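You operate a simulated robot arm through the tools that you are given. There is no shell and no other tool.

Carry out the task below with a simulated robot arm. There is one attempt and no reset: what you move stays moved.

Task
Clean the white banded sub for inspection: chips off its shoulder, grime off its thread.
Fine: rubber bulb, turning the sub round between goes; cup brush wetted on the plunger can, and put back. Set down upright: cup brush. What is to be rubbed or washed off counts as gone when no trace of it is left.

The check looks at the end state, three seconds after you hand in, the way a careful person would. Anything else that was tipped, shoved, dropped, spilled or broken makes it a failure.

Robot
A 6-joint arm with a two-finger parallel gripper, fixed in place. Base frame: the origin is on the floor under the middle of its stand, x ahead of it, y to its left, z up; the work surface is at about z = 0.854. Readings come in m, rad, newtons and seconds.
With the tool pointing down near the work surface it reaches from about 0.26 to 0.68 m from the base axis. Its first joint turns from -1.152 to 1.152 rad. Payload 2.9 kg.
Tool frame: the origin (TCP) lies between the finger pads and is the grasp point; the fingertips stand 0.03 m ahead of it; z points along the fingers, y is the line along which they close. The gripper opens to 0.11 m. The fingers are 0.02 m wide and 0.01 m thick; the gripper's body (0.048 by 0.112 m) begins 0.055 m behind the TCP.
Orientation is that of the tool frame in the base frame, as a unit quaternion [w, x, y, z]. With the fingers straight down and closing along the base's y, the tool's x points along the base's -x, its y along +y and its z along -z.

Tools
- The arm moves only by the tool jog_arm. Its argument "commands" is a list of rows, each an object (a shift or turn left out is 0, a gripper value left out holds the last) with "rotation": the turn, a rotation vector about the tool's x, y, z in rad, a list of three; "dp": the shift along the tool's x, y, z in m, a list of three; "claw": the gripper command, from -1 (fully open) to 1 (shut), values between in proportion. In form: [{"rotation": [ax, ay, az], "dp": [tx, ty, tz], "claw": claw}, ...]. A call has 1 to 20 rows; each row shifts and turns the commanded pose from where the row before left it, along the tool's axes as they then stand. A row lasts 0.2 s, in which the tool goes at most 0.05 m and 0.15 rad; a call with a longer step from one row to the next is refused whole, and so is a gripper value outside its range. Where a pose cannot be reached the arm comes as near as it can. A force on the tool above 70 N (or 10 N above the force at the start of the call, whichever is more), or a blocked arm, ends the call early, and 0.2 s more pass. Each finger travels about 0.108 m/s and halts on what it meets, pressing with about 23 N; the grip force reading is that of the motor and also rises with nothing between the fingers. The clock runs only during rows and for 0.2 s after the last one: add rows that do not move to give the fingers time. The reply holds the time, the measured pose of the TCP, the force on the tool along the base axes, the opening and the grip force, in the units named above and with some noise, with the torque about the TCP (base axes, N m) and any sound that the robot's microphone picked up.
- Cameras (640 x 400 px; columns grow to the right, rows downward): "scene" is fixed at [0.0911, 0.4299, 1.4074]; the picture's right is [-0.67, -0.74, 0.00], its down [-0.34, 0.31, -0.89] and it looks along [0.66, -0.60, -0.46] (base axes); focal length 312 px, centre (320, 200). "wrist" rides on the gripper at [0.072, 0.017, -0.103] in the tool frame; the picture's right is [-0.23, 0.97, 0.00], its down [-0.76, -0.18, -0.62] and it looks along [-0.61, -0.14, 0.78] (tool axes); focal length 222 px, centre (320, 200). There is no depth. A picture from a camera that has moved, and an enlarged one, comes with that camera's place and axes in the base frame and with its lens. The place of the scene camera against the robot may be out by one fixed shift of up to 0.025 m in any direction.
- get_image(camera): a new picture of that camera. It takes no simulated time.
- close_up(camera, box): a new picture of the part [left, top, right, bottom] of that camera's present view, enlarged. It takes no simulated time.
- job_done(): hands the job in; it is judged then, once.

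Nothing tells you positions but the pictures and the camera data. Unless the task says otherwise, let go and move clear before handing in.

The tools are called after "Call:" as name(argument=value, ...) on one line, values as JSON. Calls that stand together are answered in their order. jog_arm: Moves the arm, as the interface text tells. Its arguments: {"type":"object","properties":{"commands":{"type":"array","items":{"type":"object","properties":{"rotation":{"type":"array","items":{"type":"number"}},"dp":{"type":"array","items":{"type":"number"}},"claw":{"type":"number"}}}}},"required":["commands"]} The other tools are called the same way: get_image (camera) takes a picture; close_up (camera, box) takes an enlarged picture of a part of a camera's view; job_done () hands the job in.

At the start:

```text
t: 0.0
tool_pos: [0.3921, -0.0028, 1.268]
orientation: [0.0, 0.0, 1.0, -0.001]
ft_force: [0.6, 0.3, 0.0]
ft_torque: [0.04, 0.01, 0.01]
opening: 0.11
grip_force: 0.1
```

scene: 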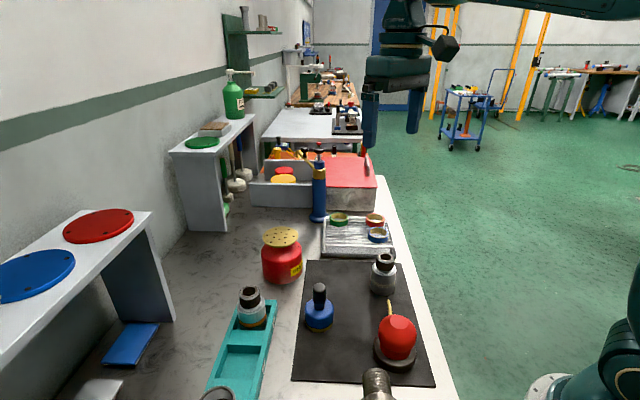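
wrist: 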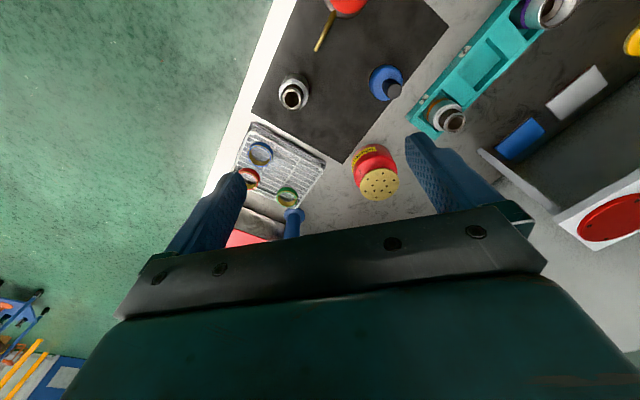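

I see a dark mat with a steel sub, a red rubber bulb and a blue cup brush, a red plunger can with a brass top, and a teal tray with other subs. I'll look closer before moving anything.

Call:
close_up(camera="scene", box=[280, 230, 460, 400])

Call:
close_up(camera="scene", box=[190, 220, 330, 400])

Call:
close_up(camera="wrist", box=[220, 0, 460, 220])

Call:
close_up(camera="wrist", box=[400, 0, 640, 160])

```text
2.35 times, centred on (370, 315) of scene
camera zoom: at [0.0911, 0.4299, 1.4074], right [-0.67, -0.74, 0.0], down [-0.34, 0.31, -0.89], along [0.66, -0.6, -0.46], focal length 735 px, centre (202, -71)
```

zoom: 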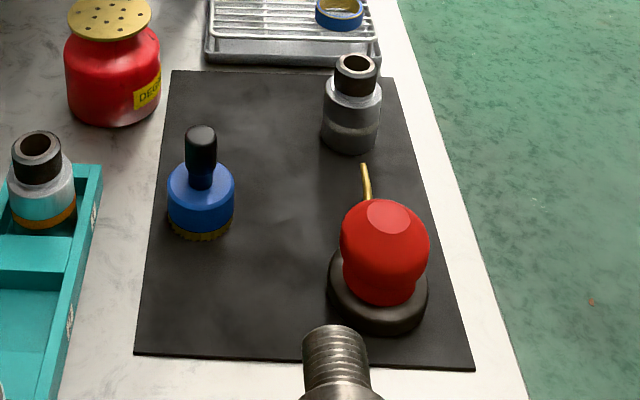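

```text
2.22 times, centred on (260, 310) of scene
camera zoom: at [0.0911, 0.4299, 1.4074], right [-0.67, -0.74, 0.0], down [-0.34, 0.31, -0.89], along [0.66, -0.6, -0.46], focal length 694 px, centre (453, -44)
```

zoom: 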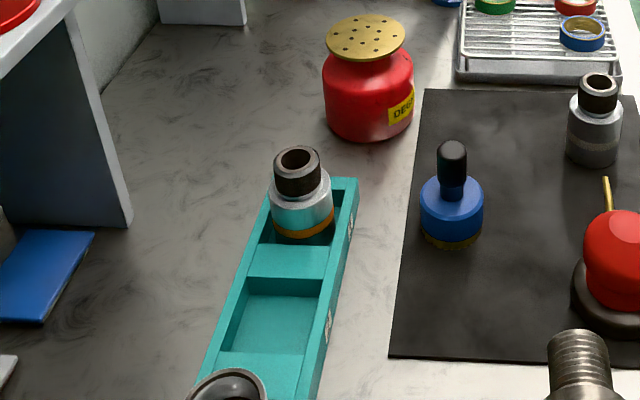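

```text
1.82 times, centred on (340, 110) of wrist
camera zoom: at [0.3215, 0.0144, 1.3713], right [0.23, 0.97, 0.0], down [0.76, -0.18, 0.62], along [0.61, -0.14, -0.78], focal length 404 px, centre (284, 364)
```

zoom: 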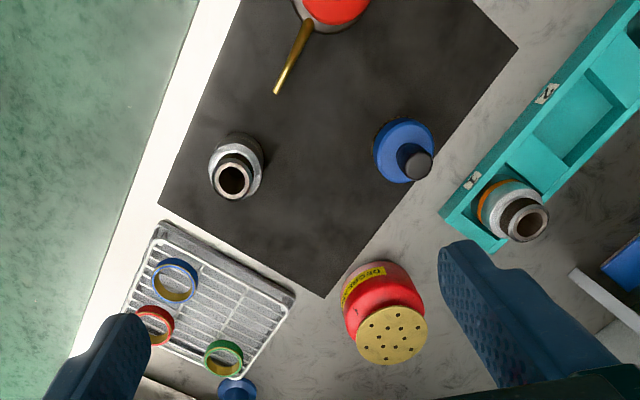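

```text
2.50 times, centred on (520, 80) of wrist
camera zoom: at [0.3215, 0.0144, 1.3713], right [0.23, 0.97, 0.0], down [0.76, -0.18, 0.62], along [0.61, -0.14, -0.78], focal length 555 px, centre (-180, 500)
```

zoom: 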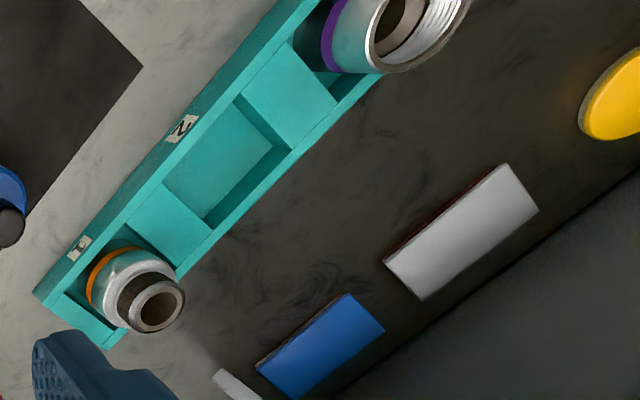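

I want to identify which sub has the white band and how the bulb is built, so I'm zooming in tighter on each.

Call:
close_up(camera="scene", box=[355, 240, 415, 300])

Call:
close_up(camera="scene", box=[340, 290, 440, 400])

Call:
close_up(camera="scene", box=[290, 270, 350, 340])

Call:
close_up(camera="scene", box=[190, 270, 300, 400])

Call:
close_up(camera="wrist", box=[260, 50, 340, 130])

Call:
close_up(camera="scene", box=[240, 130, 420, 270])

```text
6.67 times, centred on (385, 270) of scene
camera zoom: at [0.0911, 0.4299, 1.4074], right [-0.67, -0.74, 0.0], down [-0.34, 0.31, -0.89], along [0.66, -0.6, -0.46], focal length 2083 px, centre (-113, -267)
```

zoom: 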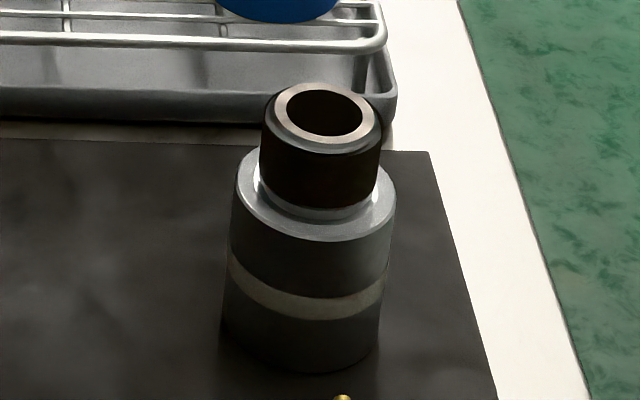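

```text
3.64 times, centred on (390, 345) of scene
camera zoom: at [0.0911, 0.4299, 1.4074], right [-0.67, -0.74, 0.0], down [-0.34, 0.31, -0.89], along [0.66, -0.6, -0.46], focal length 1136 px, centre (66, -327)
```

zoom: 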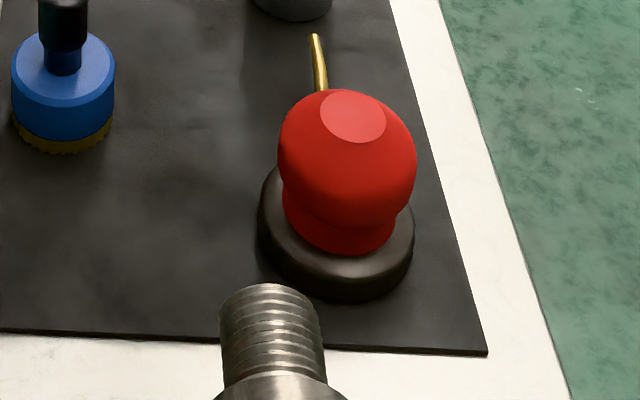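

```text
5.71 times, centred on (320, 305) of scene
camera zoom: at [0.0911, 0.4299, 1.4074], right [-0.67, -0.74, 0.0], down [-0.34, 0.31, -0.89], along [0.66, -0.6, -0.46], focal length 1785 px, centre (320, -400)
```

zoom: 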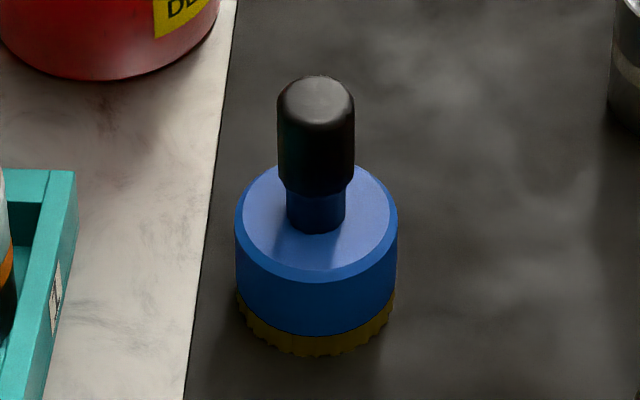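

```text
3.08 times, centred on (245, 335) of scene
camera zoom: at [0.0911, 0.4299, 1.4074], right [-0.67, -0.74, 0.0], down [-0.34, 0.31, -0.89], along [0.66, -0.6, -0.46], focal length 961 px, centre (551, -215)
```

zoom: 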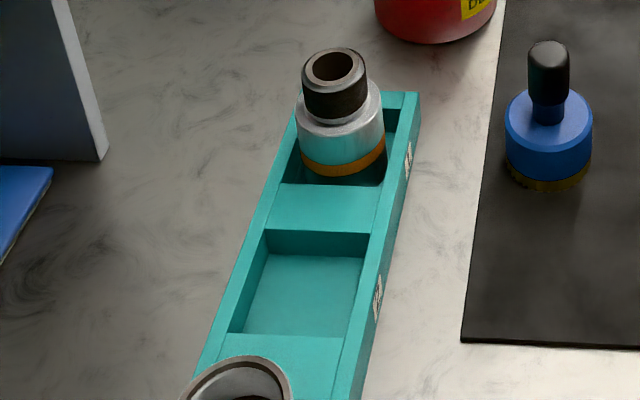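

```text
5.00 times, centred on (300, 90) of wrist
camera zoom: at [0.3215, 0.0144, 1.3713], right [0.23, 0.97, 0.0], down [0.76, -0.18, 0.62], along [0.61, -0.14, -0.78], focal length 1111 px, centre (420, 750)
```

zoom: 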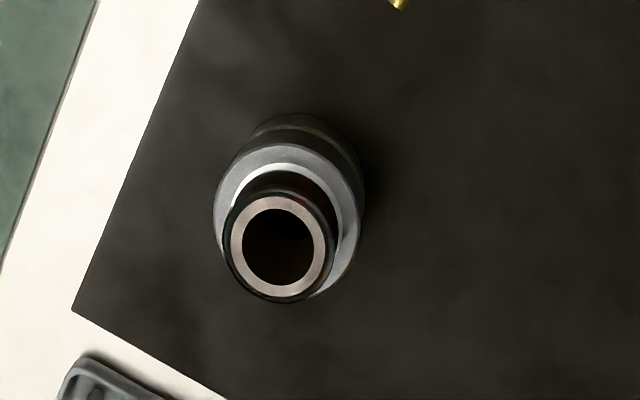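

```text
2.86 times, centred on (330, 200) of scene
camera zoom: at [0.0911, 0.4299, 1.4074], right [-0.67, -0.74, 0.0], down [-0.34, 0.31, -0.89], along [0.66, -0.6, -0.46], focal length 893 px, centre (291, 200)
```

zoom: 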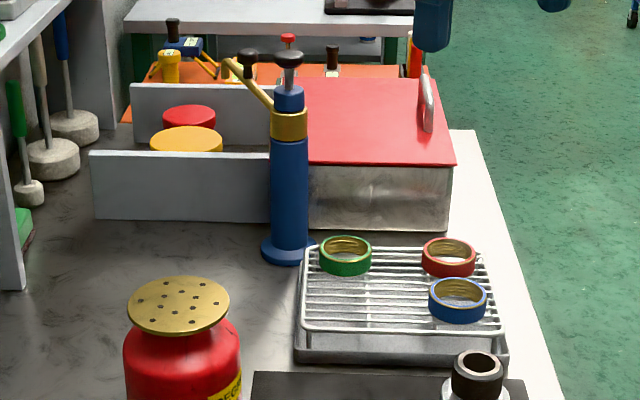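

The white-banded sub stands upright on the mat near (0.41, -0.06) with black grime on its thread. The bulb nozzle seems to aim at it, so I'll bring the wrist camera closer to check for chips.

Call:
jog_arm(commands=[{"dp": [-0.004, -0.011, 0.036]}, {"dp": [-0.004, -0.011, 0.036]}, {"dp": [-0.004, -0.011, 0.036]}, {"dp": [-0.004, -0.011, 0.036]}, {"dp": [-0.004, -0.011, 0.036]}, {}])

Call:
get_image(camera="wrist")

```text
t: 1.4
tool_pos: [0.4135, -0.0586, 1.0879]
orientation: [0.0, 0.0, 1.0, 0.0]
ft_force: [0.1, -0.6, 0.5]
ft_torque: [0.0, -0.02, 0.02]
opening: 0.1099
grip_force: 0.0
```

```text
taken
camera wrist: at [0.3423, -0.04, 1.1909], right [0.23, 0.97, 0.0], down [0.76, -0.18, 0.62], along [0.61, -0.14, -0.78], focal length 222 px, centre (320, 200)
```

wrist: 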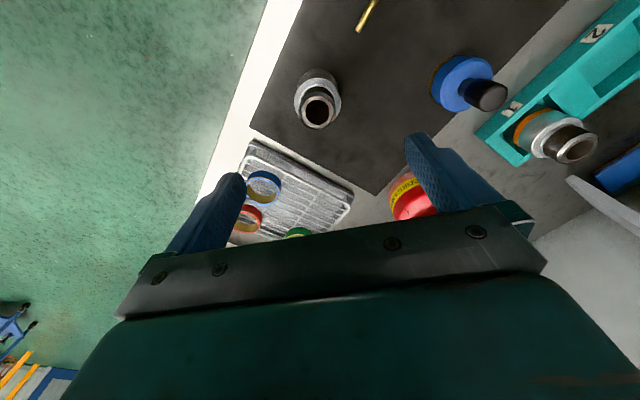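

The sub is in clear view below the gripper. I'll enlarge it and the nozzle.

Call:
close_up(camera="wrist", box=[280, 55, 360, 145])

Call:
close_up(camera="wrist", box=[260, 0, 420, 140])

Call:
close_up(camera="scene", box=[360, 245, 420, 300])

```text
4.44 times, centred on (320, 100) of wrist
camera zoom: at [0.3423, -0.04, 1.1909], right [0.23, 0.97, 0.0], down [0.76, -0.18, 0.62], along [0.61, -0.14, -0.78], focal length 987 px, centre (320, 644)
```

zoom: 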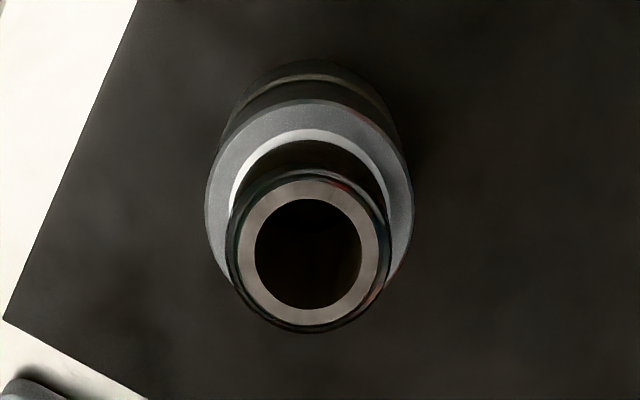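

```text
2.86 times, centred on (340, 70) of wrist
camera zoom: at [0.3423, -0.04, 1.1909], right [0.23, 0.97, 0.0], down [0.76, -0.18, 0.62], along [0.61, -0.14, -0.78], focal length 635 px, centre (263, 571)
```

zoom: 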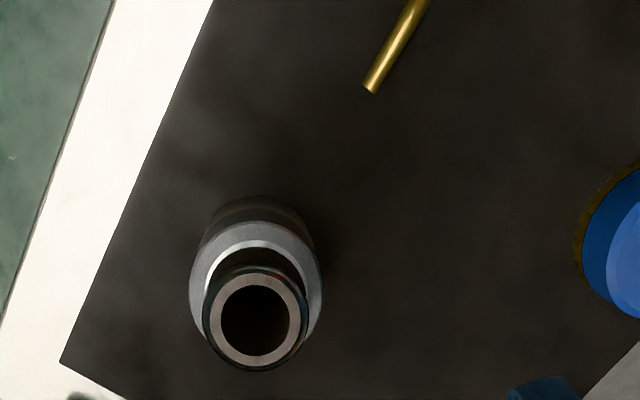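

```text
7.27 times, centred on (390, 272) of scene
camera zoom: at [0.0911, 0.4299, 1.4074], right [-0.67, -0.74, 0.0], down [-0.34, 0.31, -0.89], along [0.66, -0.6, -0.46], focal length 2272 px, centre (-189, -327)
```

zoom: 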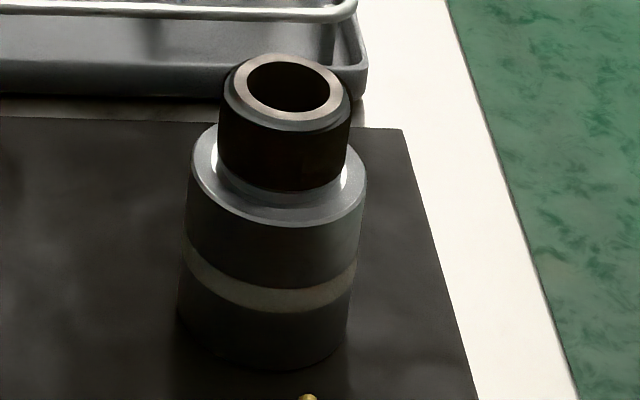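

From this side the shoulder facing the bulb looks clean. I'll turn the wrist to see the far sides of the shoulder.

Call:
jog_arm(commands=[{"rotation": [0, 0, -0.15]}, {"rotation": [0, 0, -0.15]}, {"rotation": [0, 0, -0.15]}, {"rotation": [0, 0, -0.15]}, {"rotation": [0, 0, -0.15]}, {"rotation": [0, 0, -0.15]}, {"rotation": [0, 0, -0.15]}, {"rotation": [0, 0, -0.15]}, {"rotation": [0, 0, -0.15]}, {"rotation": [0, 0, -0.15]}, {}])

Call:
get_image(camera="wrist")

```text
t: 3.8
tool_pos: [0.4128, -0.0584, 1.088]
orientation: [0.0, -0.682, 0.731, 0.001]
ft_force: [-0.7, -0.5, -0.4]
ft_torque: [-0.04, 0.02, 0.04]
opening: 0.1101
grip_force: 0.1
```

```text
taken
camera wrist: at [0.3923, -0.1285, 1.1907], right [-0.96, 0.29, 0.0], down [0.23, 0.75, 0.62], along [0.18, 0.6, -0.78], focal length 222 px, centre (320, 200)
```

wrist: 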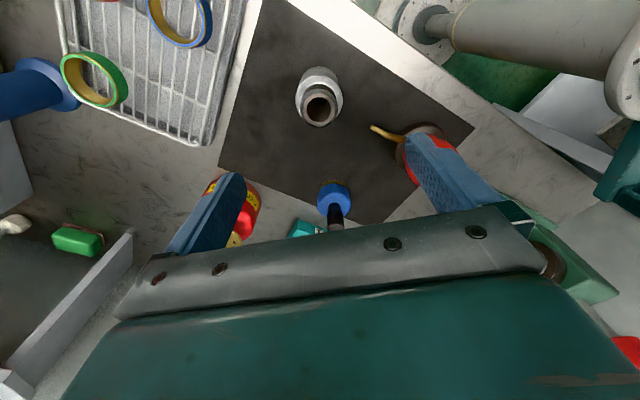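

Call:
close_up(camera="wrist", box=[280, 55, 360, 145])

Call:
close_up(camera="wrist", box=[340, 100, 480, 200])

Call:
jog_arm(commands=[{"rotation": [0, 0, -0.15]}, {"rotation": [0, 0, -0.15]}, {"rotation": [0, 0, -0.15]}, {"rotation": [0, 0, -0.15]}, {"rotation": [0, 0, -0.15]}, {"rotation": [0, 0, -0.15]}, {"rotation": [0, 0, -0.15]}, {"rotation": [0, 0, -0.15]}, {"rotation": [0, 0, -0.15]}, {"rotation": [0, 0, -0.15]}, {}])

Call:
get_image(camera="wrist")

Call:
close_up(camera="wrist", box=[280, 55, 360, 145])

```text
4.44 times, centred on (320, 100) of wrist
camera zoom: at [0.3923, -0.1285, 1.1907], right [-0.96, 0.29, 0.0], down [0.23, 0.75, 0.62], along [0.18, 0.6, -0.78], focal length 987 px, centre (320, 644)
```

zoom: 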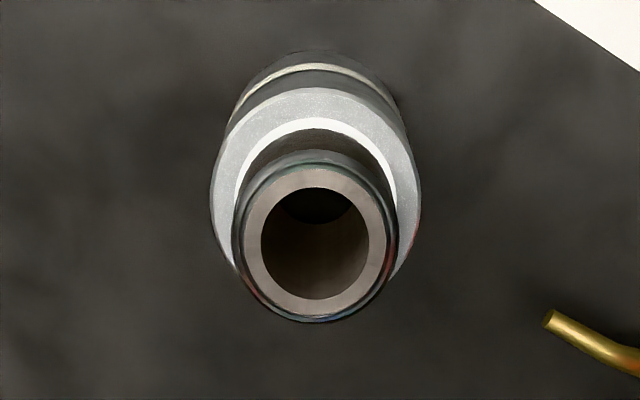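

```text
4.00 times, centred on (410, 150) of wrist
camera zoom: at [0.3923, -0.1285, 1.1907], right [-0.96, 0.29, 0.0], down [0.23, 0.75, 0.62], along [0.18, 0.6, -0.78], focal length 888 px, centre (-40, 400)
```

zoom: 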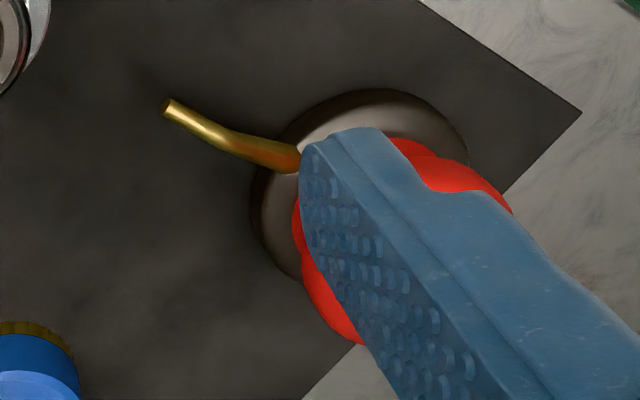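

```text
t: 6.2
tool_pos: [0.4213, -0.0257, 1.0965]
orientation: [-0.012, 0.997, -0.081, -0.002]
ft_force: [-0.9, -0.2, -0.7]
ft_torque: [0.01, 0.0, -0.01]
opening: 0.1099
grip_force: 0.1
out of reach, approached as far as the arm can: row 10
```

```text
taken
camera wrist: at [0.4898, -0.0564, 1.1975], right [-0.38, -0.92, -0.02], down [-0.72, 0.28, 0.63], along [-0.58, 0.26, -0.78], focal length 222 px, centre (320, 200)
```

wrist: 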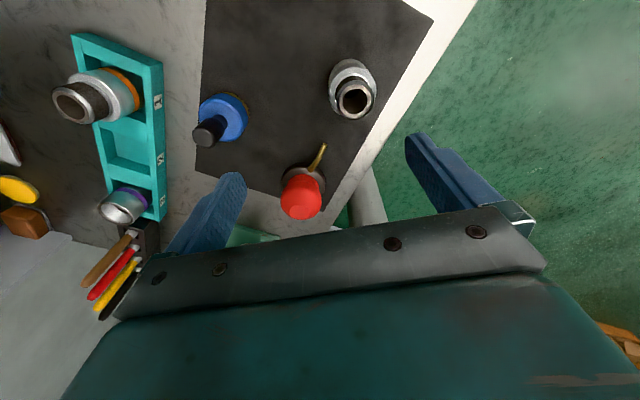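

```text
4.44 times, centred on (320, 100) of wrist
camera zoom: at [0.4898, -0.0564, 1.1975], right [-0.38, -0.92, -0.02], down [-0.72, 0.28, 0.63], along [-0.58, 0.26, -0.78], focal length 987 px, centre (320, 644)
```

zoom: 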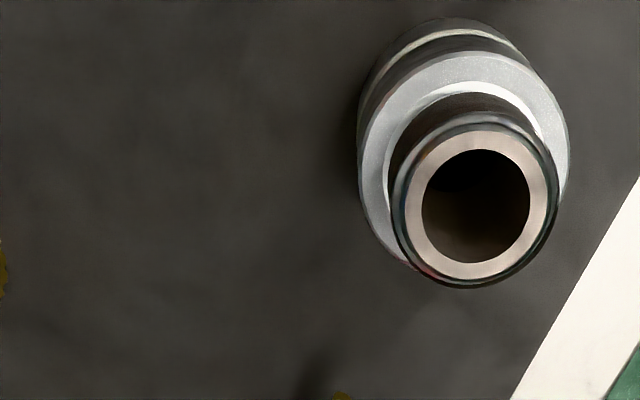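

No chips yet at this scale, and the last turn reached the wrist's limit. I'll turn back and drop closer for a higher-resolution look at the shoulder (sub axis estimated at about (0.4145, -0.058), top z ≈ 0.946).

Call:
jog_arm(commands=[{"rotation": [0, 0, 0.15]}, {"rotation": [0, 0, 0.15]}, {"rotation": [0, 0, 0.15]}, {"rotation": [0, 0, 0.15]}, {"rotation": [0, 0, 0.15]}, {}])

Call:
close_up(camera="wrist", box=[240, 20, 400, 160])

```text
t: 7.6
tool_pos: [0.4203, -0.0258, 1.0957]
orientation: [0.0, 0.901, -0.433, -0.001]
ft_force: [0.3, 0.0, -0.6]
ft_torque: [0.01, 0.01, -0.02]
opening: 0.1101
grip_force: 0.1
```

```text
2.86 times, centred on (320, 90) of wrist
camera zoom: at [0.4531, -0.0933, 1.1986], right [-0.9, -0.43, 0.0], down [-0.34, 0.71, 0.62], along [-0.27, 0.56, -0.78], focal length 635 px, centre (320, 514)
```

zoom: 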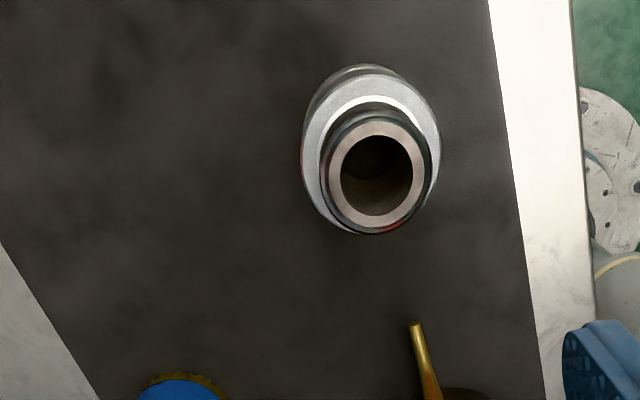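

Going down to just above the sub's top for a close view from its far side.

Call:
jog_arm(commands=[{"dp": [0.0072, 0.0083, 0.0317]}, {"dp": [0.0072, 0.0083, 0.0317]}, {"dp": [0.0072, 0.0083, 0.0317]}, {}])

Call:
get_image(camera="wrist")

Call:
close_up(camera="wrist", box=[270, 50, 370, 150])

```text
t: 8.6
tool_pos: [0.4142, -0.0569, 1.0015]
orientation: [0.0, 0.902, -0.432, -0.001]
ft_force: [-0.6, -0.8, -0.5]
ft_torque: [0.0, 0.0, -0.01]
opening: 0.1099
grip_force: 0.1
```

```text
taken
camera wrist: at [0.4481, -0.124, 1.1036], right [-0.9, -0.43, 0.0], down [-0.34, 0.7, 0.62], along [-0.27, 0.56, -0.78], focal length 222 px, centre (320, 200)
```

wrist: 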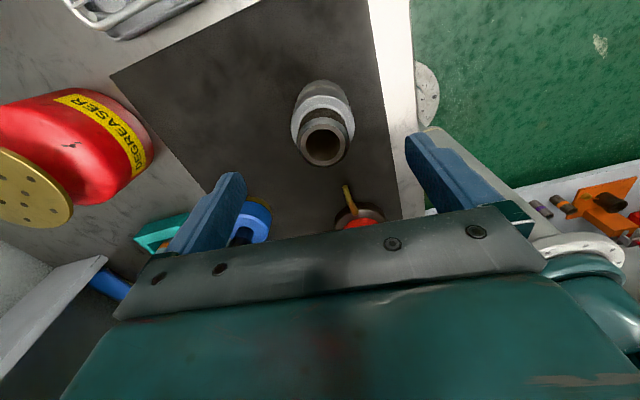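

```text
4.00 times, centred on (320, 100) of wrist
camera zoom: at [0.4481, -0.124, 1.1036], right [-0.9, -0.43, 0.0], down [-0.34, 0.7, 0.62], along [-0.27, 0.56, -0.78], focal length 888 px, centre (320, 600)
```

zoom: 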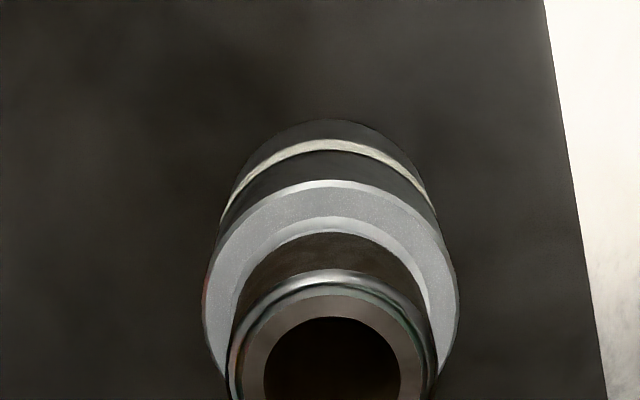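

Call:
close_up(camera="wrist", box=[288, 75, 360, 120])

Call:
close_up(camera="scene", box=[368, 250, 400, 285])

Call:
close_up(camera="scene", box=[235, 280, 275, 330])

Call:
close_up(camera="scene", box=[350, 290, 430, 380])

```text
8.89 times, centred on (324, 98) of wrist
camera zoom: at [0.4481, -0.124, 1.1036], right [-0.9, -0.43, 0.0], down [-0.34, 0.7, 0.62], along [-0.27, 0.56, -0.78], focal length 1974 px, centre (284, 1111)
```

zoom: 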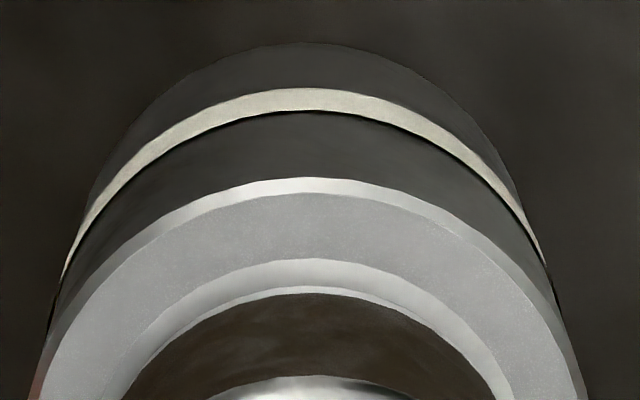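

```text
11.43 times, centred on (384, 268) of scene
camera zoom: at [0.0911, 0.4299, 1.4074], right [-0.67, -0.74, 0.0], down [-0.34, 0.31, -0.89], along [0.66, -0.6, -0.46], focal length 3570 px, centre (-411, -571)
```

zoom: 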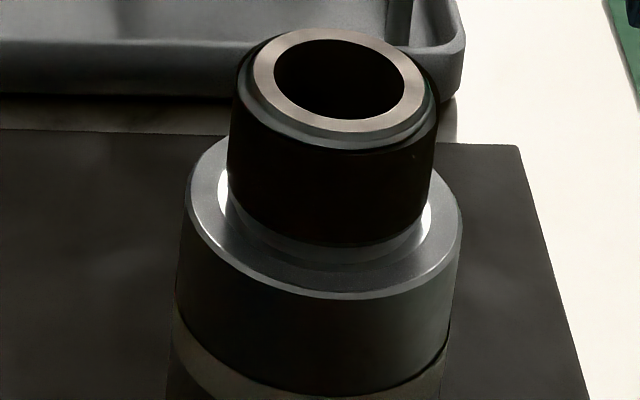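

```text
8.00 times, centred on (255, 305) of scene
camera zoom: at [0.0911, 0.4299, 1.4074], right [-0.67, -0.74, 0.0], down [-0.34, 0.31, -0.89], along [0.66, -0.6, -0.46], focal length 2499 px, centre (840, -640)
```

zoom: 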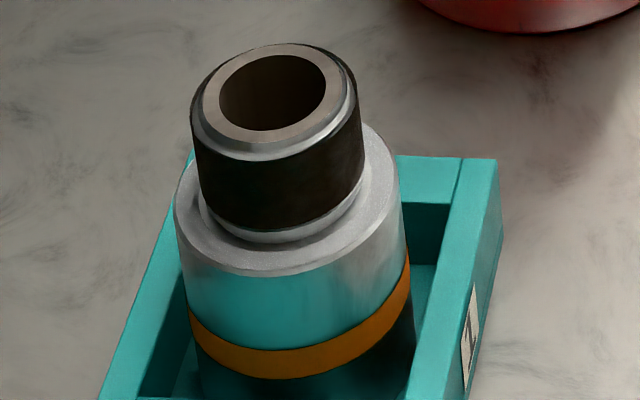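

```text
4.44 times, centred on (390, 335) of scene
camera zoom: at [0.0911, 0.4299, 1.4074], right [-0.67, -0.74, 0.0], down [-0.34, 0.31, -0.89], along [0.66, -0.6, -0.46], focal length 1388 px, centre (9, -400)
```

zoom: 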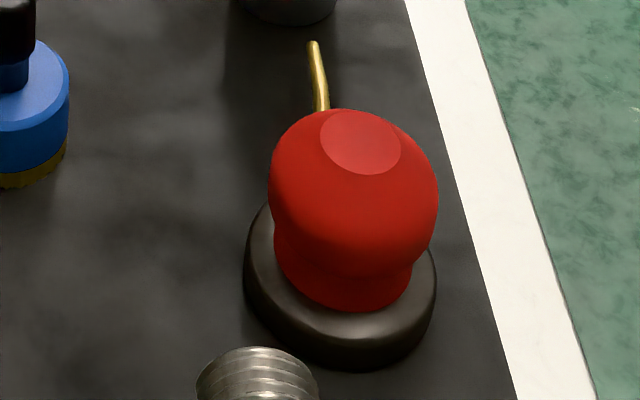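

Call:
close_up(camera="wrist", box=[310, 92, 342, 112])

Call:
close_up(camera="wrist", box=[285, 105, 317, 145])

Call:
close_up(camera="scene", box=[372, 268, 396, 283])

Call:
close_up(camera="scene", box=[240, 300, 272, 320])

```text
16.00 times, centred on (326, 102) of wrist
camera zoom: at [0.4481, -0.124, 1.1036], right [-0.9, -0.43, 0.0], down [-0.34, 0.7, 0.62], along [-0.27, 0.56, -0.78], focal length 3554 px, centre (224, 1768)
```

zoom: 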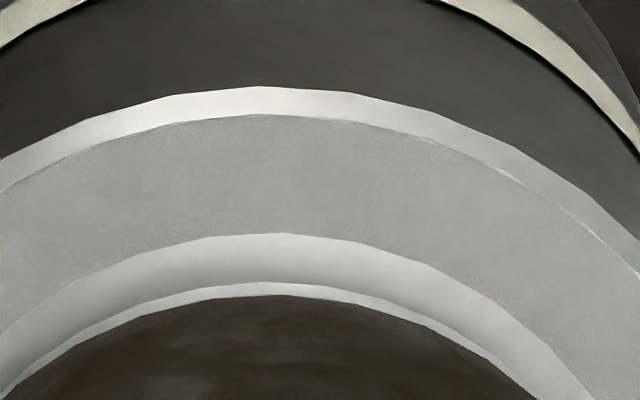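

```text
10.00 times, centred on (301, 125) of wrist
camera zoom: at [0.4481, -0.124, 1.1036], right [-0.9, -0.43, 0.0], down [-0.34, 0.7, 0.62], along [-0.27, 0.56, -0.78], focal length 2221 px, centre (510, 950)
```

zoom: 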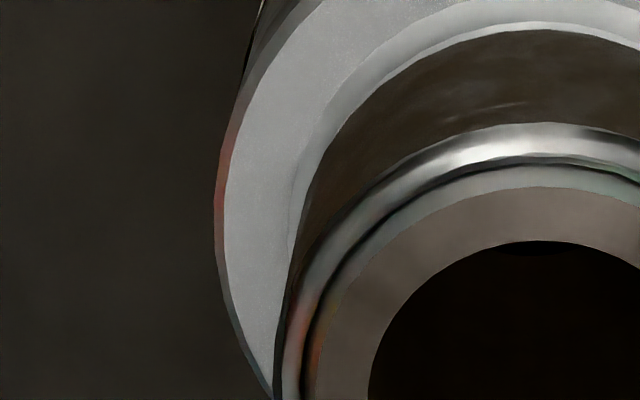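

```text
16.00 times, centred on (384, 276) of scene
camera zoom: at [0.0911, 0.4299, 1.4074], right [-0.67, -0.74, 0.0], down [-0.34, 0.31, -0.89], along [0.66, -0.6, -0.46], focal length 4998 px, centre (-704, -1008)
```

zoom: 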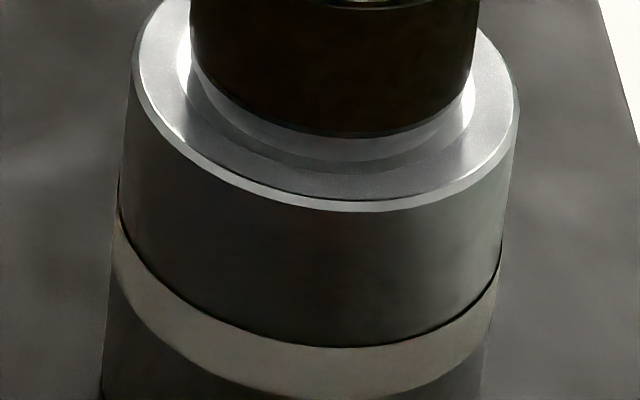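

```text
16.00 times, centred on (256, 310) of scene
camera zoom: at [0.0911, 0.4299, 1.4074], right [-0.67, -0.74, 0.0], down [-0.34, 0.31, -0.89], along [0.66, -0.6, -0.46], focal length 4998 px, centre (1344, -1560)
```

zoom: 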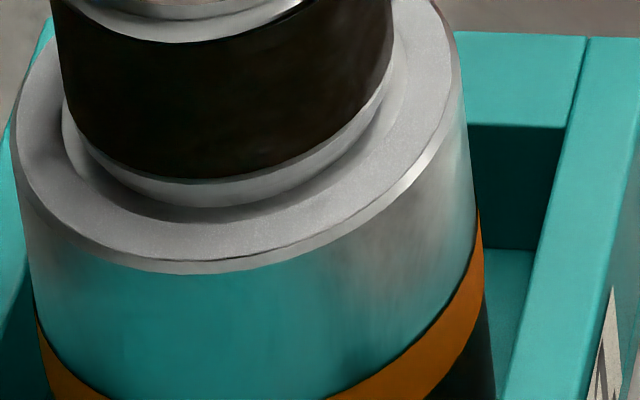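

The shoulder looks bare from this side too, so I'll inspect the remaining sector (towards +x+y). I'll rise a little and turn the camera round the other way.

Call:
jog_arm(commands=[{"dp": [0, 0, -0.03]}, {"rotation": [0, 0, 0.15]}, {"rotation": [0, 0, 0.15]}, {"rotation": [0, 0, 0.15]}, {"rotation": [0, 0, 0.15]}, {"rotation": [0, 0, 0.15]}, {"rotation": [0, 0, 0.15]}, {"rotation": [0, 0, 0.15]}, {"rotation": [0, 0, 0.15]}, {"rotation": [0, 0, 0.15]}, {"rotation": [0, 0, 0.15]}, {"rotation": [0, 0, 0.15]}, {"rotation": [0, 0, 0.15]}, {"rotation": [0, 0, 0.15]}, {"rotation": [0, 0, 0.15]}, {"rotation": [0, 0, 0.15]}, {"rotation": [0, 0, 0.15]}, {"rotation": [0, 0, 0.15]}, {"rotation": [0, 0, 0.15]}])

Call:
jog_arm(commands=[{"rotation": [0, 0, 0.15]}, {"rotation": [0, 0, 0.15]}, {"rotation": [0, 0, 0.15]}, {"rotation": [0, 0, 0.15]}, {"rotation": [0, 0, 0.15]}, {"rotation": [0, 0, 0.15]}, {"rotation": [0, 0, 0.15]}, {"rotation": [0, 0, 0.15]}, {"rotation": [0, 0, 0.15]}, {"rotation": [0, 0, 0.15]}, {"rotation": [0, 0, 0.15]}, {"rotation": [0, 0, 0.15]}, {"rotation": [0, 0, 0.15]}, {}])

Call:
get_image(camera="wrist")

Call:
close_up(camera="wrist", box=[270, 50, 370, 150])

```text
t: 12.6
tool_pos: [0.4135, -0.0598, 1.0315]
orientation: [-0.001, 0.224, 0.975, 0.0]
ft_force: [-0.8, -0.1, -0.6]
ft_torque: [-0.02, 0.01, -0.02]
opening: 0.11
grip_force: 0.0
```

```text
t: 15.6
tool_pos: [0.4136, -0.0584, 1.0309]
orientation: [0.0, 0.932, 0.363, 0.0]
ft_force: [0.4, 0.4, -0.6]
ft_torque: [0.03, 0.0, 0.02]
opening: 0.1099
grip_force: 0.0
```

```text
taken
camera wrist: at [0.4795, -0.0224, 1.1336], right [0.49, -0.87, 0.0], down [-0.68, -0.38, 0.62], along [-0.54, -0.31, -0.78], focal length 222 px, centre (320, 200)
```

wrist: 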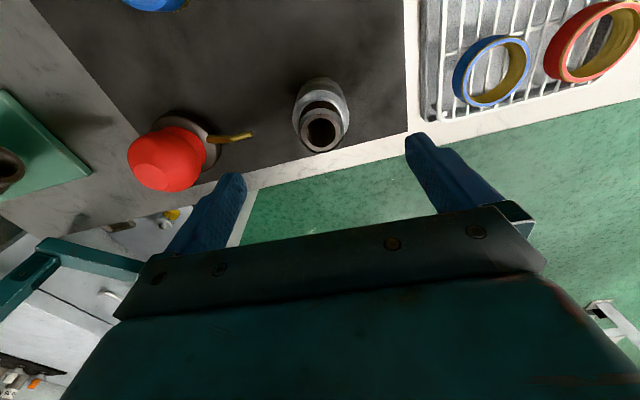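

```text
4.00 times, centred on (320, 100) of wrist
camera zoom: at [0.4795, -0.0224, 1.1336], right [0.49, -0.87, 0.0], down [-0.68, -0.38, 0.62], along [-0.54, -0.31, -0.78], focal length 888 px, centre (320, 600)
```

zoom: 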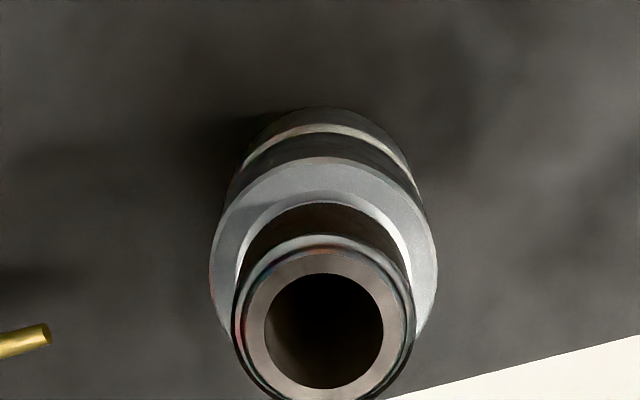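

From here I get a good side view of the bulb, its foot and the nozzle. I'll enlarge that.

Call:
close_up(camera="wrist", box=[110, 90, 270, 210])

Call:
close_up(camera="wrist", box=[285, 70, 360, 120])

```text
3.33 times, centred on (190, 150) of wrist
camera zoom: at [0.4795, -0.0224, 1.1336], right [0.49, -0.87, 0.0], down [-0.68, -0.38, 0.62], along [-0.54, -0.31, -0.78], focal length 740 px, centre (753, 367)
```

zoom: 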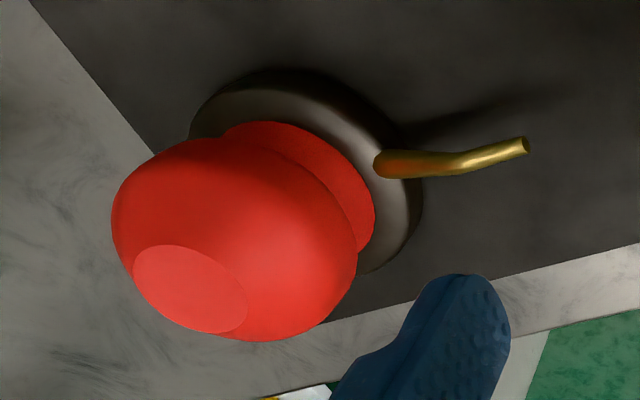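

```text
8.00 times, centred on (322, 95) of wrist
camera zoom: at [0.4795, -0.0224, 1.1336], right [0.49, -0.87, 0.0], down [-0.68, -0.38, 0.62], along [-0.54, -0.31, -0.78], focal length 1777 px, centre (300, 1040)
```

zoom: 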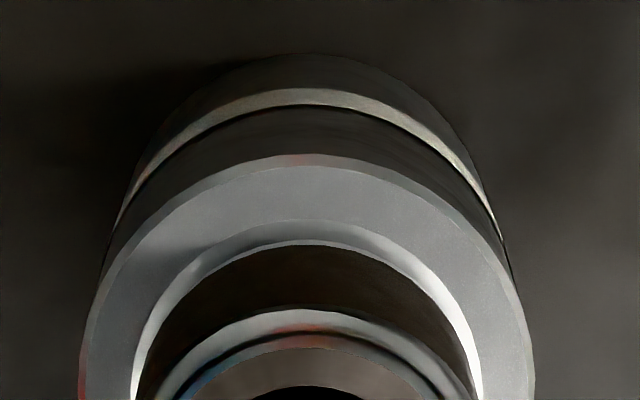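

Nozzle tip comes out at about (0.360, -0.005, 0.903) aimed at the sub's shoulder, with the bulb standing upright at about (0.289, 0.068) and a flat press pad on top near z ≈ 0.94. I'll turn the wrist back to neutral with closed fingers before going to the bulb.

Call:
jog_arm(commands=[{"dp": [0, 0, -0.03], "claw": 1}, {"rotation": [0, 0, -0.15]}, {"rotation": [0, 0, -0.15]}, {"rotation": [0, 0, -0.15]}, {"rotation": [0, 0, -0.15]}, {"rotation": [0, 0, -0.15]}, {"rotation": [0, 0, -0.15]}, {"rotation": [0, 0, -0.15]}, {"rotation": [0, 0, -0.15]}, {"rotation": [0, 0, -0.15]}, {"rotation": [0, 0, -0.15]}, {"rotation": [0, 0, -0.15]}, {"rotation": [0, 0, -0.15]}, {"rotation": [0, 0, -0.15]}, {"rotation": [0, 0, -0.15]}, {"rotation": [0, 0, -0.15]}, {"rotation": [0, 0, -0.149]}, {}])

Call:
get_image(camera="wrist")

```text
t: 19.4
tool_pos: [0.4137, -0.06, 1.0609]
orientation: [0.0, -0.002, 1.0, 0.0]
ft_force: [0.6, 0.0, -0.9]
ft_torque: [0.02, -0.02, -0.04]
opening: 0.0002
grip_force: 22.9
```

```text
taken
camera wrist: at [0.3419, -0.0421, 1.1634], right [0.23, 0.97, 0.0], down [0.76, -0.18, 0.62], along [0.61, -0.14, -0.78], focal length 222 px, centre (320, 200)
```

wrist: 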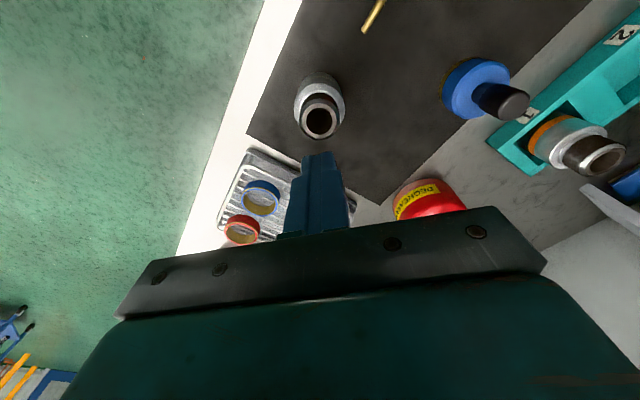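

Wrist is neutral, fingers shut. Moving to above the bulb.

Call:
jog_arm(commands=[{"dp": [0.025, 0.0256, 0.006]}, {"dp": [0.025, 0.0256, 0.006]}, {"dp": [0.025, 0.0256, 0.006]}, {"dp": [0.025, 0.0256, 0.006]}, {"dp": [0.025, 0.0256, 0.006]}, {}])

Call:
get_image(camera="wrist")

Call:
get_image(camera="scene")

```text
t: 20.8
tool_pos: [0.2886, 0.0692, 1.0307]
orientation: [-0.001, 0.0, 1.0, 0.0]
ft_force: [0.0, -0.3, 0.3]
ft_torque: [0.01, 0.01, 0.03]
opening: 0.0
grip_force: 23.6
```

```text
taken
camera wrist: at [0.2175, 0.0855, 1.1326], right [0.23, 0.97, 0.0], down [0.76, -0.18, 0.62], along [0.61, -0.14, -0.78], focal length 222 px, centre (320, 200)
```

wrist: 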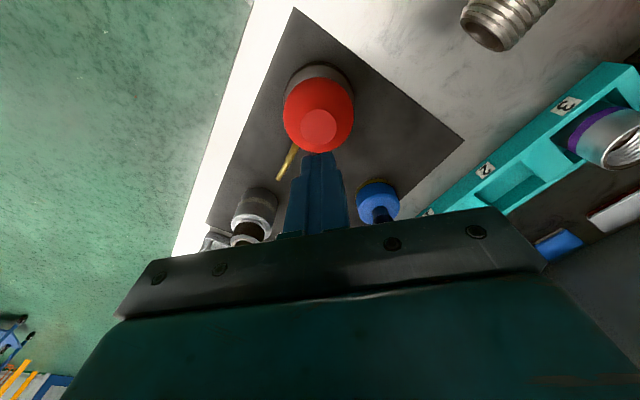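

```text
taken
```

scene: 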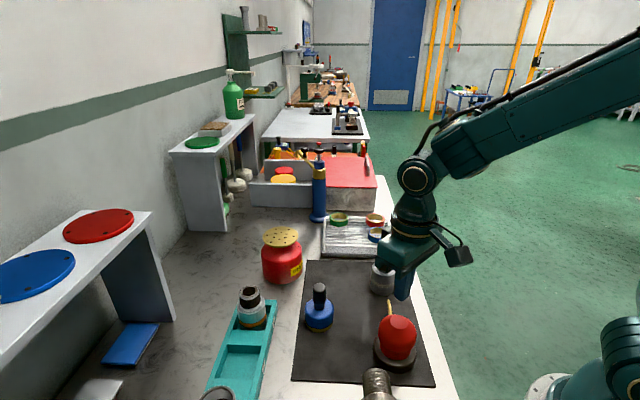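

The pad centre agrees at about (0.287, 0.068, 0.94) and the fingertips are right above it. I'll lower to just above it, then press in small steps while watching force and sound.

Call:
jog_arm(commands=[{"dp": [0.0015, -0.001, 0.017]}, {"dp": [0, 0, 0.017]}, {"dp": [0, 0, 0.015]}, {}])

Call:
close_up(camera="scene", box=[340, 240, 460, 390])

Call:
close_up(camera="wrist", box=[240, 80, 400, 220])

```text
t: 21.8
tool_pos: [0.2867, 0.0688, 0.9797]
orientation: [0.0, 0.0, 1.0, -0.001]
ft_force: [-0.2, 0.1, 0.0]
ft_torque: [0.02, 0.0, -0.02]
opening: 0.0
grip_force: 23.2
```

```text
2.67 times, centred on (400, 315) of scene
camera zoom: at [0.0911, 0.4299, 1.4074], right [-0.67, -0.74, 0.0], down [-0.34, 0.31, -0.89], along [0.66, -0.6, -0.46], focal length 833 px, centre (107, -107)
```

zoom: 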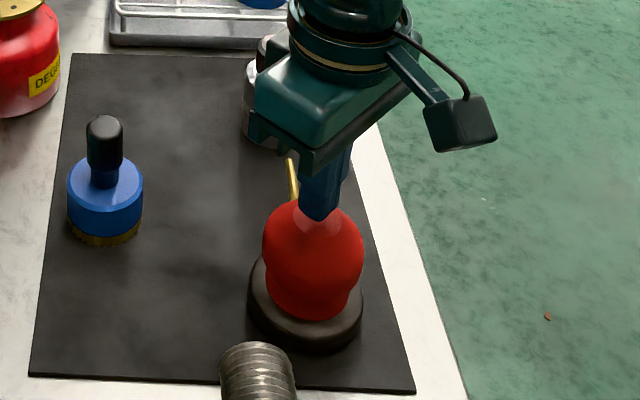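

```text
2.86 times, centred on (320, 150) of wrist
camera zoom: at [0.2157, 0.0857, 1.0825], right [0.23, 0.97, 0.0], down [0.76, -0.18, 0.62], along [0.61, -0.14, -0.78], focal length 635 px, centre (320, 343)
```

zoom: 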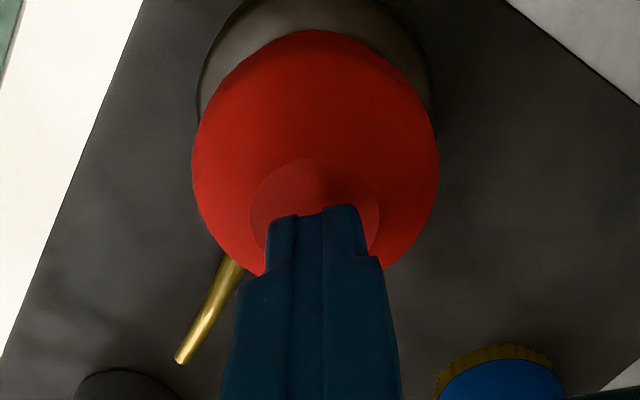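

Fingertips are right over the pad. Pressing down in small steps now.

Call:
jog_arm(commands=[{"dp": [0, 0, 0.004]}, {"dp": [0, 0, 0.004]}, {"dp": [0, 0, 0.003]}, {}])

Call:
close_up(camera="wrist", box=[240, 80, 400, 220])

```text
t: 22.8
tool_pos: [0.2874, 0.0684, 0.9704]
orientation: [0.0, 0.001, 1.0, -0.001]
ft_force: [0.0, 0.6, 0.9]
ft_torque: [0.02, -0.01, 0.0]
opening: 0.0001
grip_force: 23.0
```

```text
2.86 times, centred on (320, 150) of wrist
camera zoom: at [0.216, 0.0855, 1.0732], right [0.23, 0.97, 0.0], down [0.76, -0.18, 0.62], along [0.61, -0.14, -0.78], focal length 635 px, centre (320, 343)
```

zoom: 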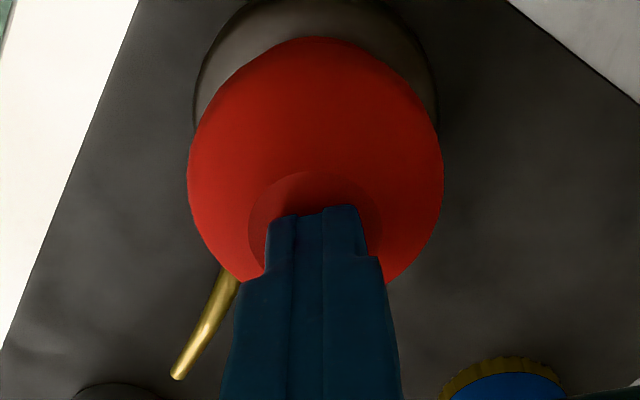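

No contact force yet; continuing down in small steps.

Call:
jog_arm(commands=[{"dp": [0, 0, 0.003]}, {"dp": [0, 0, 0.003]}, {"dp": [0, 0, 0.003]}, {}])

Call:
close_up(camera="scene", box=[340, 240, 460, 390])

```text
t: 23.8
tool_pos: [0.2887, 0.0683, 0.9618]
orientation: [-0.001, 0.0, 1.0, 0.0]
ft_force: [-0.5, 2.0, 3.3]
ft_torque: [0.07, 0.02, -0.01]
opening: 0.0
grip_force: 23.7
```

```text
2.67 times, centred on (400, 315) of scene
camera zoom: at [0.0911, 0.4299, 1.4074], right [-0.67, -0.74, 0.0], down [-0.34, 0.31, -0.89], along [0.66, -0.6, -0.46], focal length 833 px, centre (107, -107)
```

zoom: 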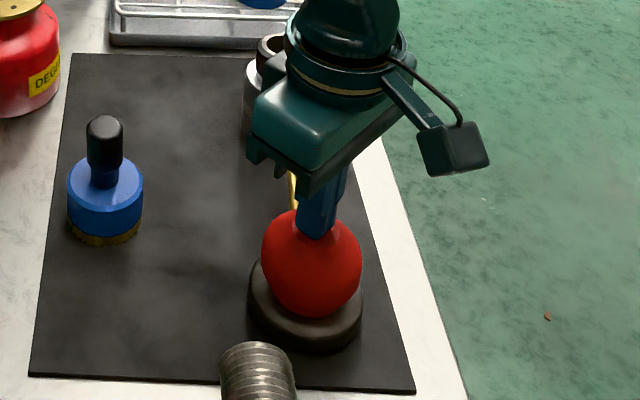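

Contact is made (about 3 N). Pressing a bit further to find the puff.

Call:
jog_arm(commands=[{"dp": [0, 0, 0.003]}, {"dp": [0, 0, 0.003]}, {}])

```text
t: 24.6
tool_pos: [0.2881, 0.0676, 0.9564]
orientation: [0.001, 0.0, 1.0, 0.0]
ft_force: [-11.9, 1.5, 52.8]
ft_torque: [0.06, 0.41, -0.01]
opening: 0.0
grip_force: 22.6
```

Force jumped to about 53 N, so the pad is at the end of its travel, with no sound reported. I'll look before releasing.

Call:
close_up(camera="scene", box=[340, 240, 460, 390])

Call:
close_up(camera="wrist", box=[240, 60, 400, 220])

Call:
jog_arm(commands=[{"dp": [0, 0, -0.01]}, {"dp": [0, 0, -0.02]}, {}])

Call:
close_up(camera="scene", box=[340, 240, 460, 390])

```text
2.67 times, centred on (400, 315) of scene
camera zoom: at [0.0903, 0.4298, 1.4075], right [-0.67, -0.74, 0.0], down [-0.34, 0.31, -0.89], along [0.66, -0.6, -0.46], focal length 833 px, centre (107, -107)
```

zoom: 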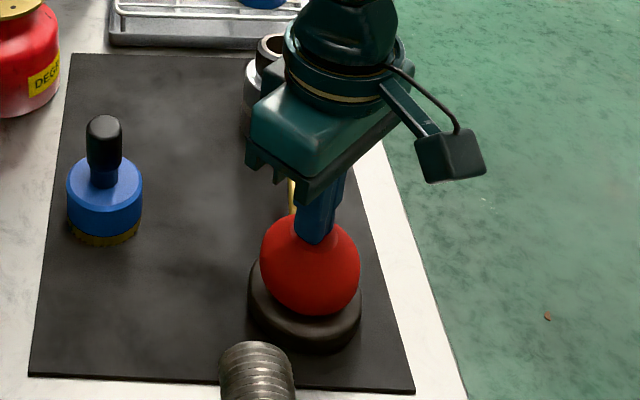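

```text
2.50 times, centred on (320, 140) of wrist
camera zoom: at [0.2159, 0.0849, 1.059], right [0.23, 0.97, 0.0], down [0.76, -0.18, 0.63], along [0.61, -0.14, -0.78], focal length 555 px, centre (320, 350)
```

zoom: 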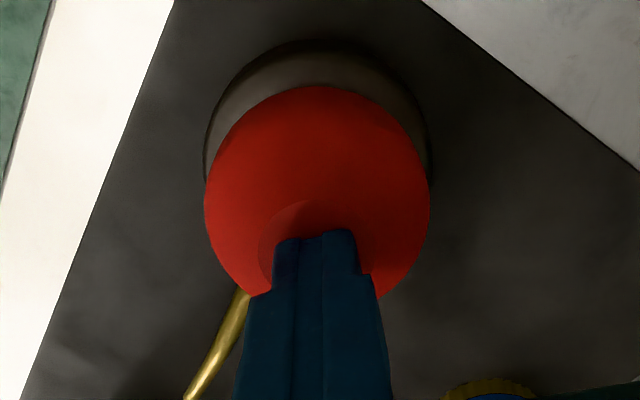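

```text
t: 25.4
tool_pos: [0.2863, 0.0676, 0.9864]
orientation: [0.0, 0.001, 1.0, 0.0]
ft_force: [-0.5, 0.3, -0.8]
ft_torque: [0.03, -0.03, -0.02]
opening: 0.0002
grip_force: 22.9
```

```text
2.67 times, centred on (400, 315) of scene
camera zoom: at [0.0911, 0.4299, 1.4074], right [-0.67, -0.74, 0.0], down [-0.34, 0.31, -0.89], along [0.66, -0.6, -0.46], focal length 833 px, centre (107, -107)
```

zoom: 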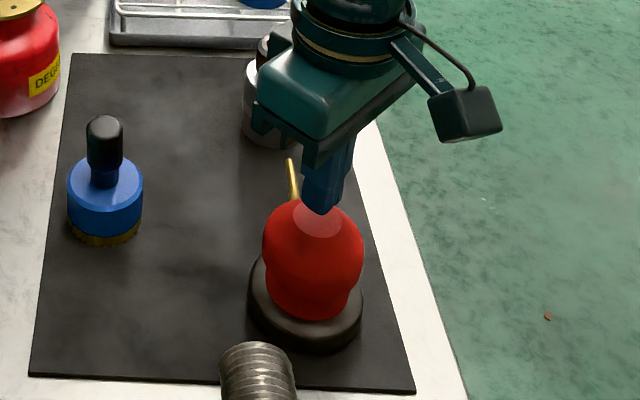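

The bulb springs back. The slow press made no sound, so I'll try a brisk stroke to just short of the stop.

Call:
jog_arm(commands=[{"dp": [0, 0, 0.012]}, {"dp": [0, 0, 0.016]}, {}])

Call:
jog_arm(commands=[{"dp": [0, 0, -0.028]}, {}])

```text
t: 26.2
tool_pos: [0.2862, 0.0671, 0.9569]
orientation: [0.001, 0.001, 1.0, 0.0]
ft_force: [-3.9, -2.7, 27.8]
ft_torque: [-0.09, 0.11, 0.0]
opening: 0.0001
grip_force: 22.5
```

```text
t: 26.8
tool_pos: [0.2871, 0.0684, 0.9859]
orientation: [0.0, 0.0, 1.0, 0.0]
ft_force: [0.8, 0.2, 0.3]
ft_torque: [0.01, 0.0, -0.04]
opening: 0.0002
grip_force: 22.8
```

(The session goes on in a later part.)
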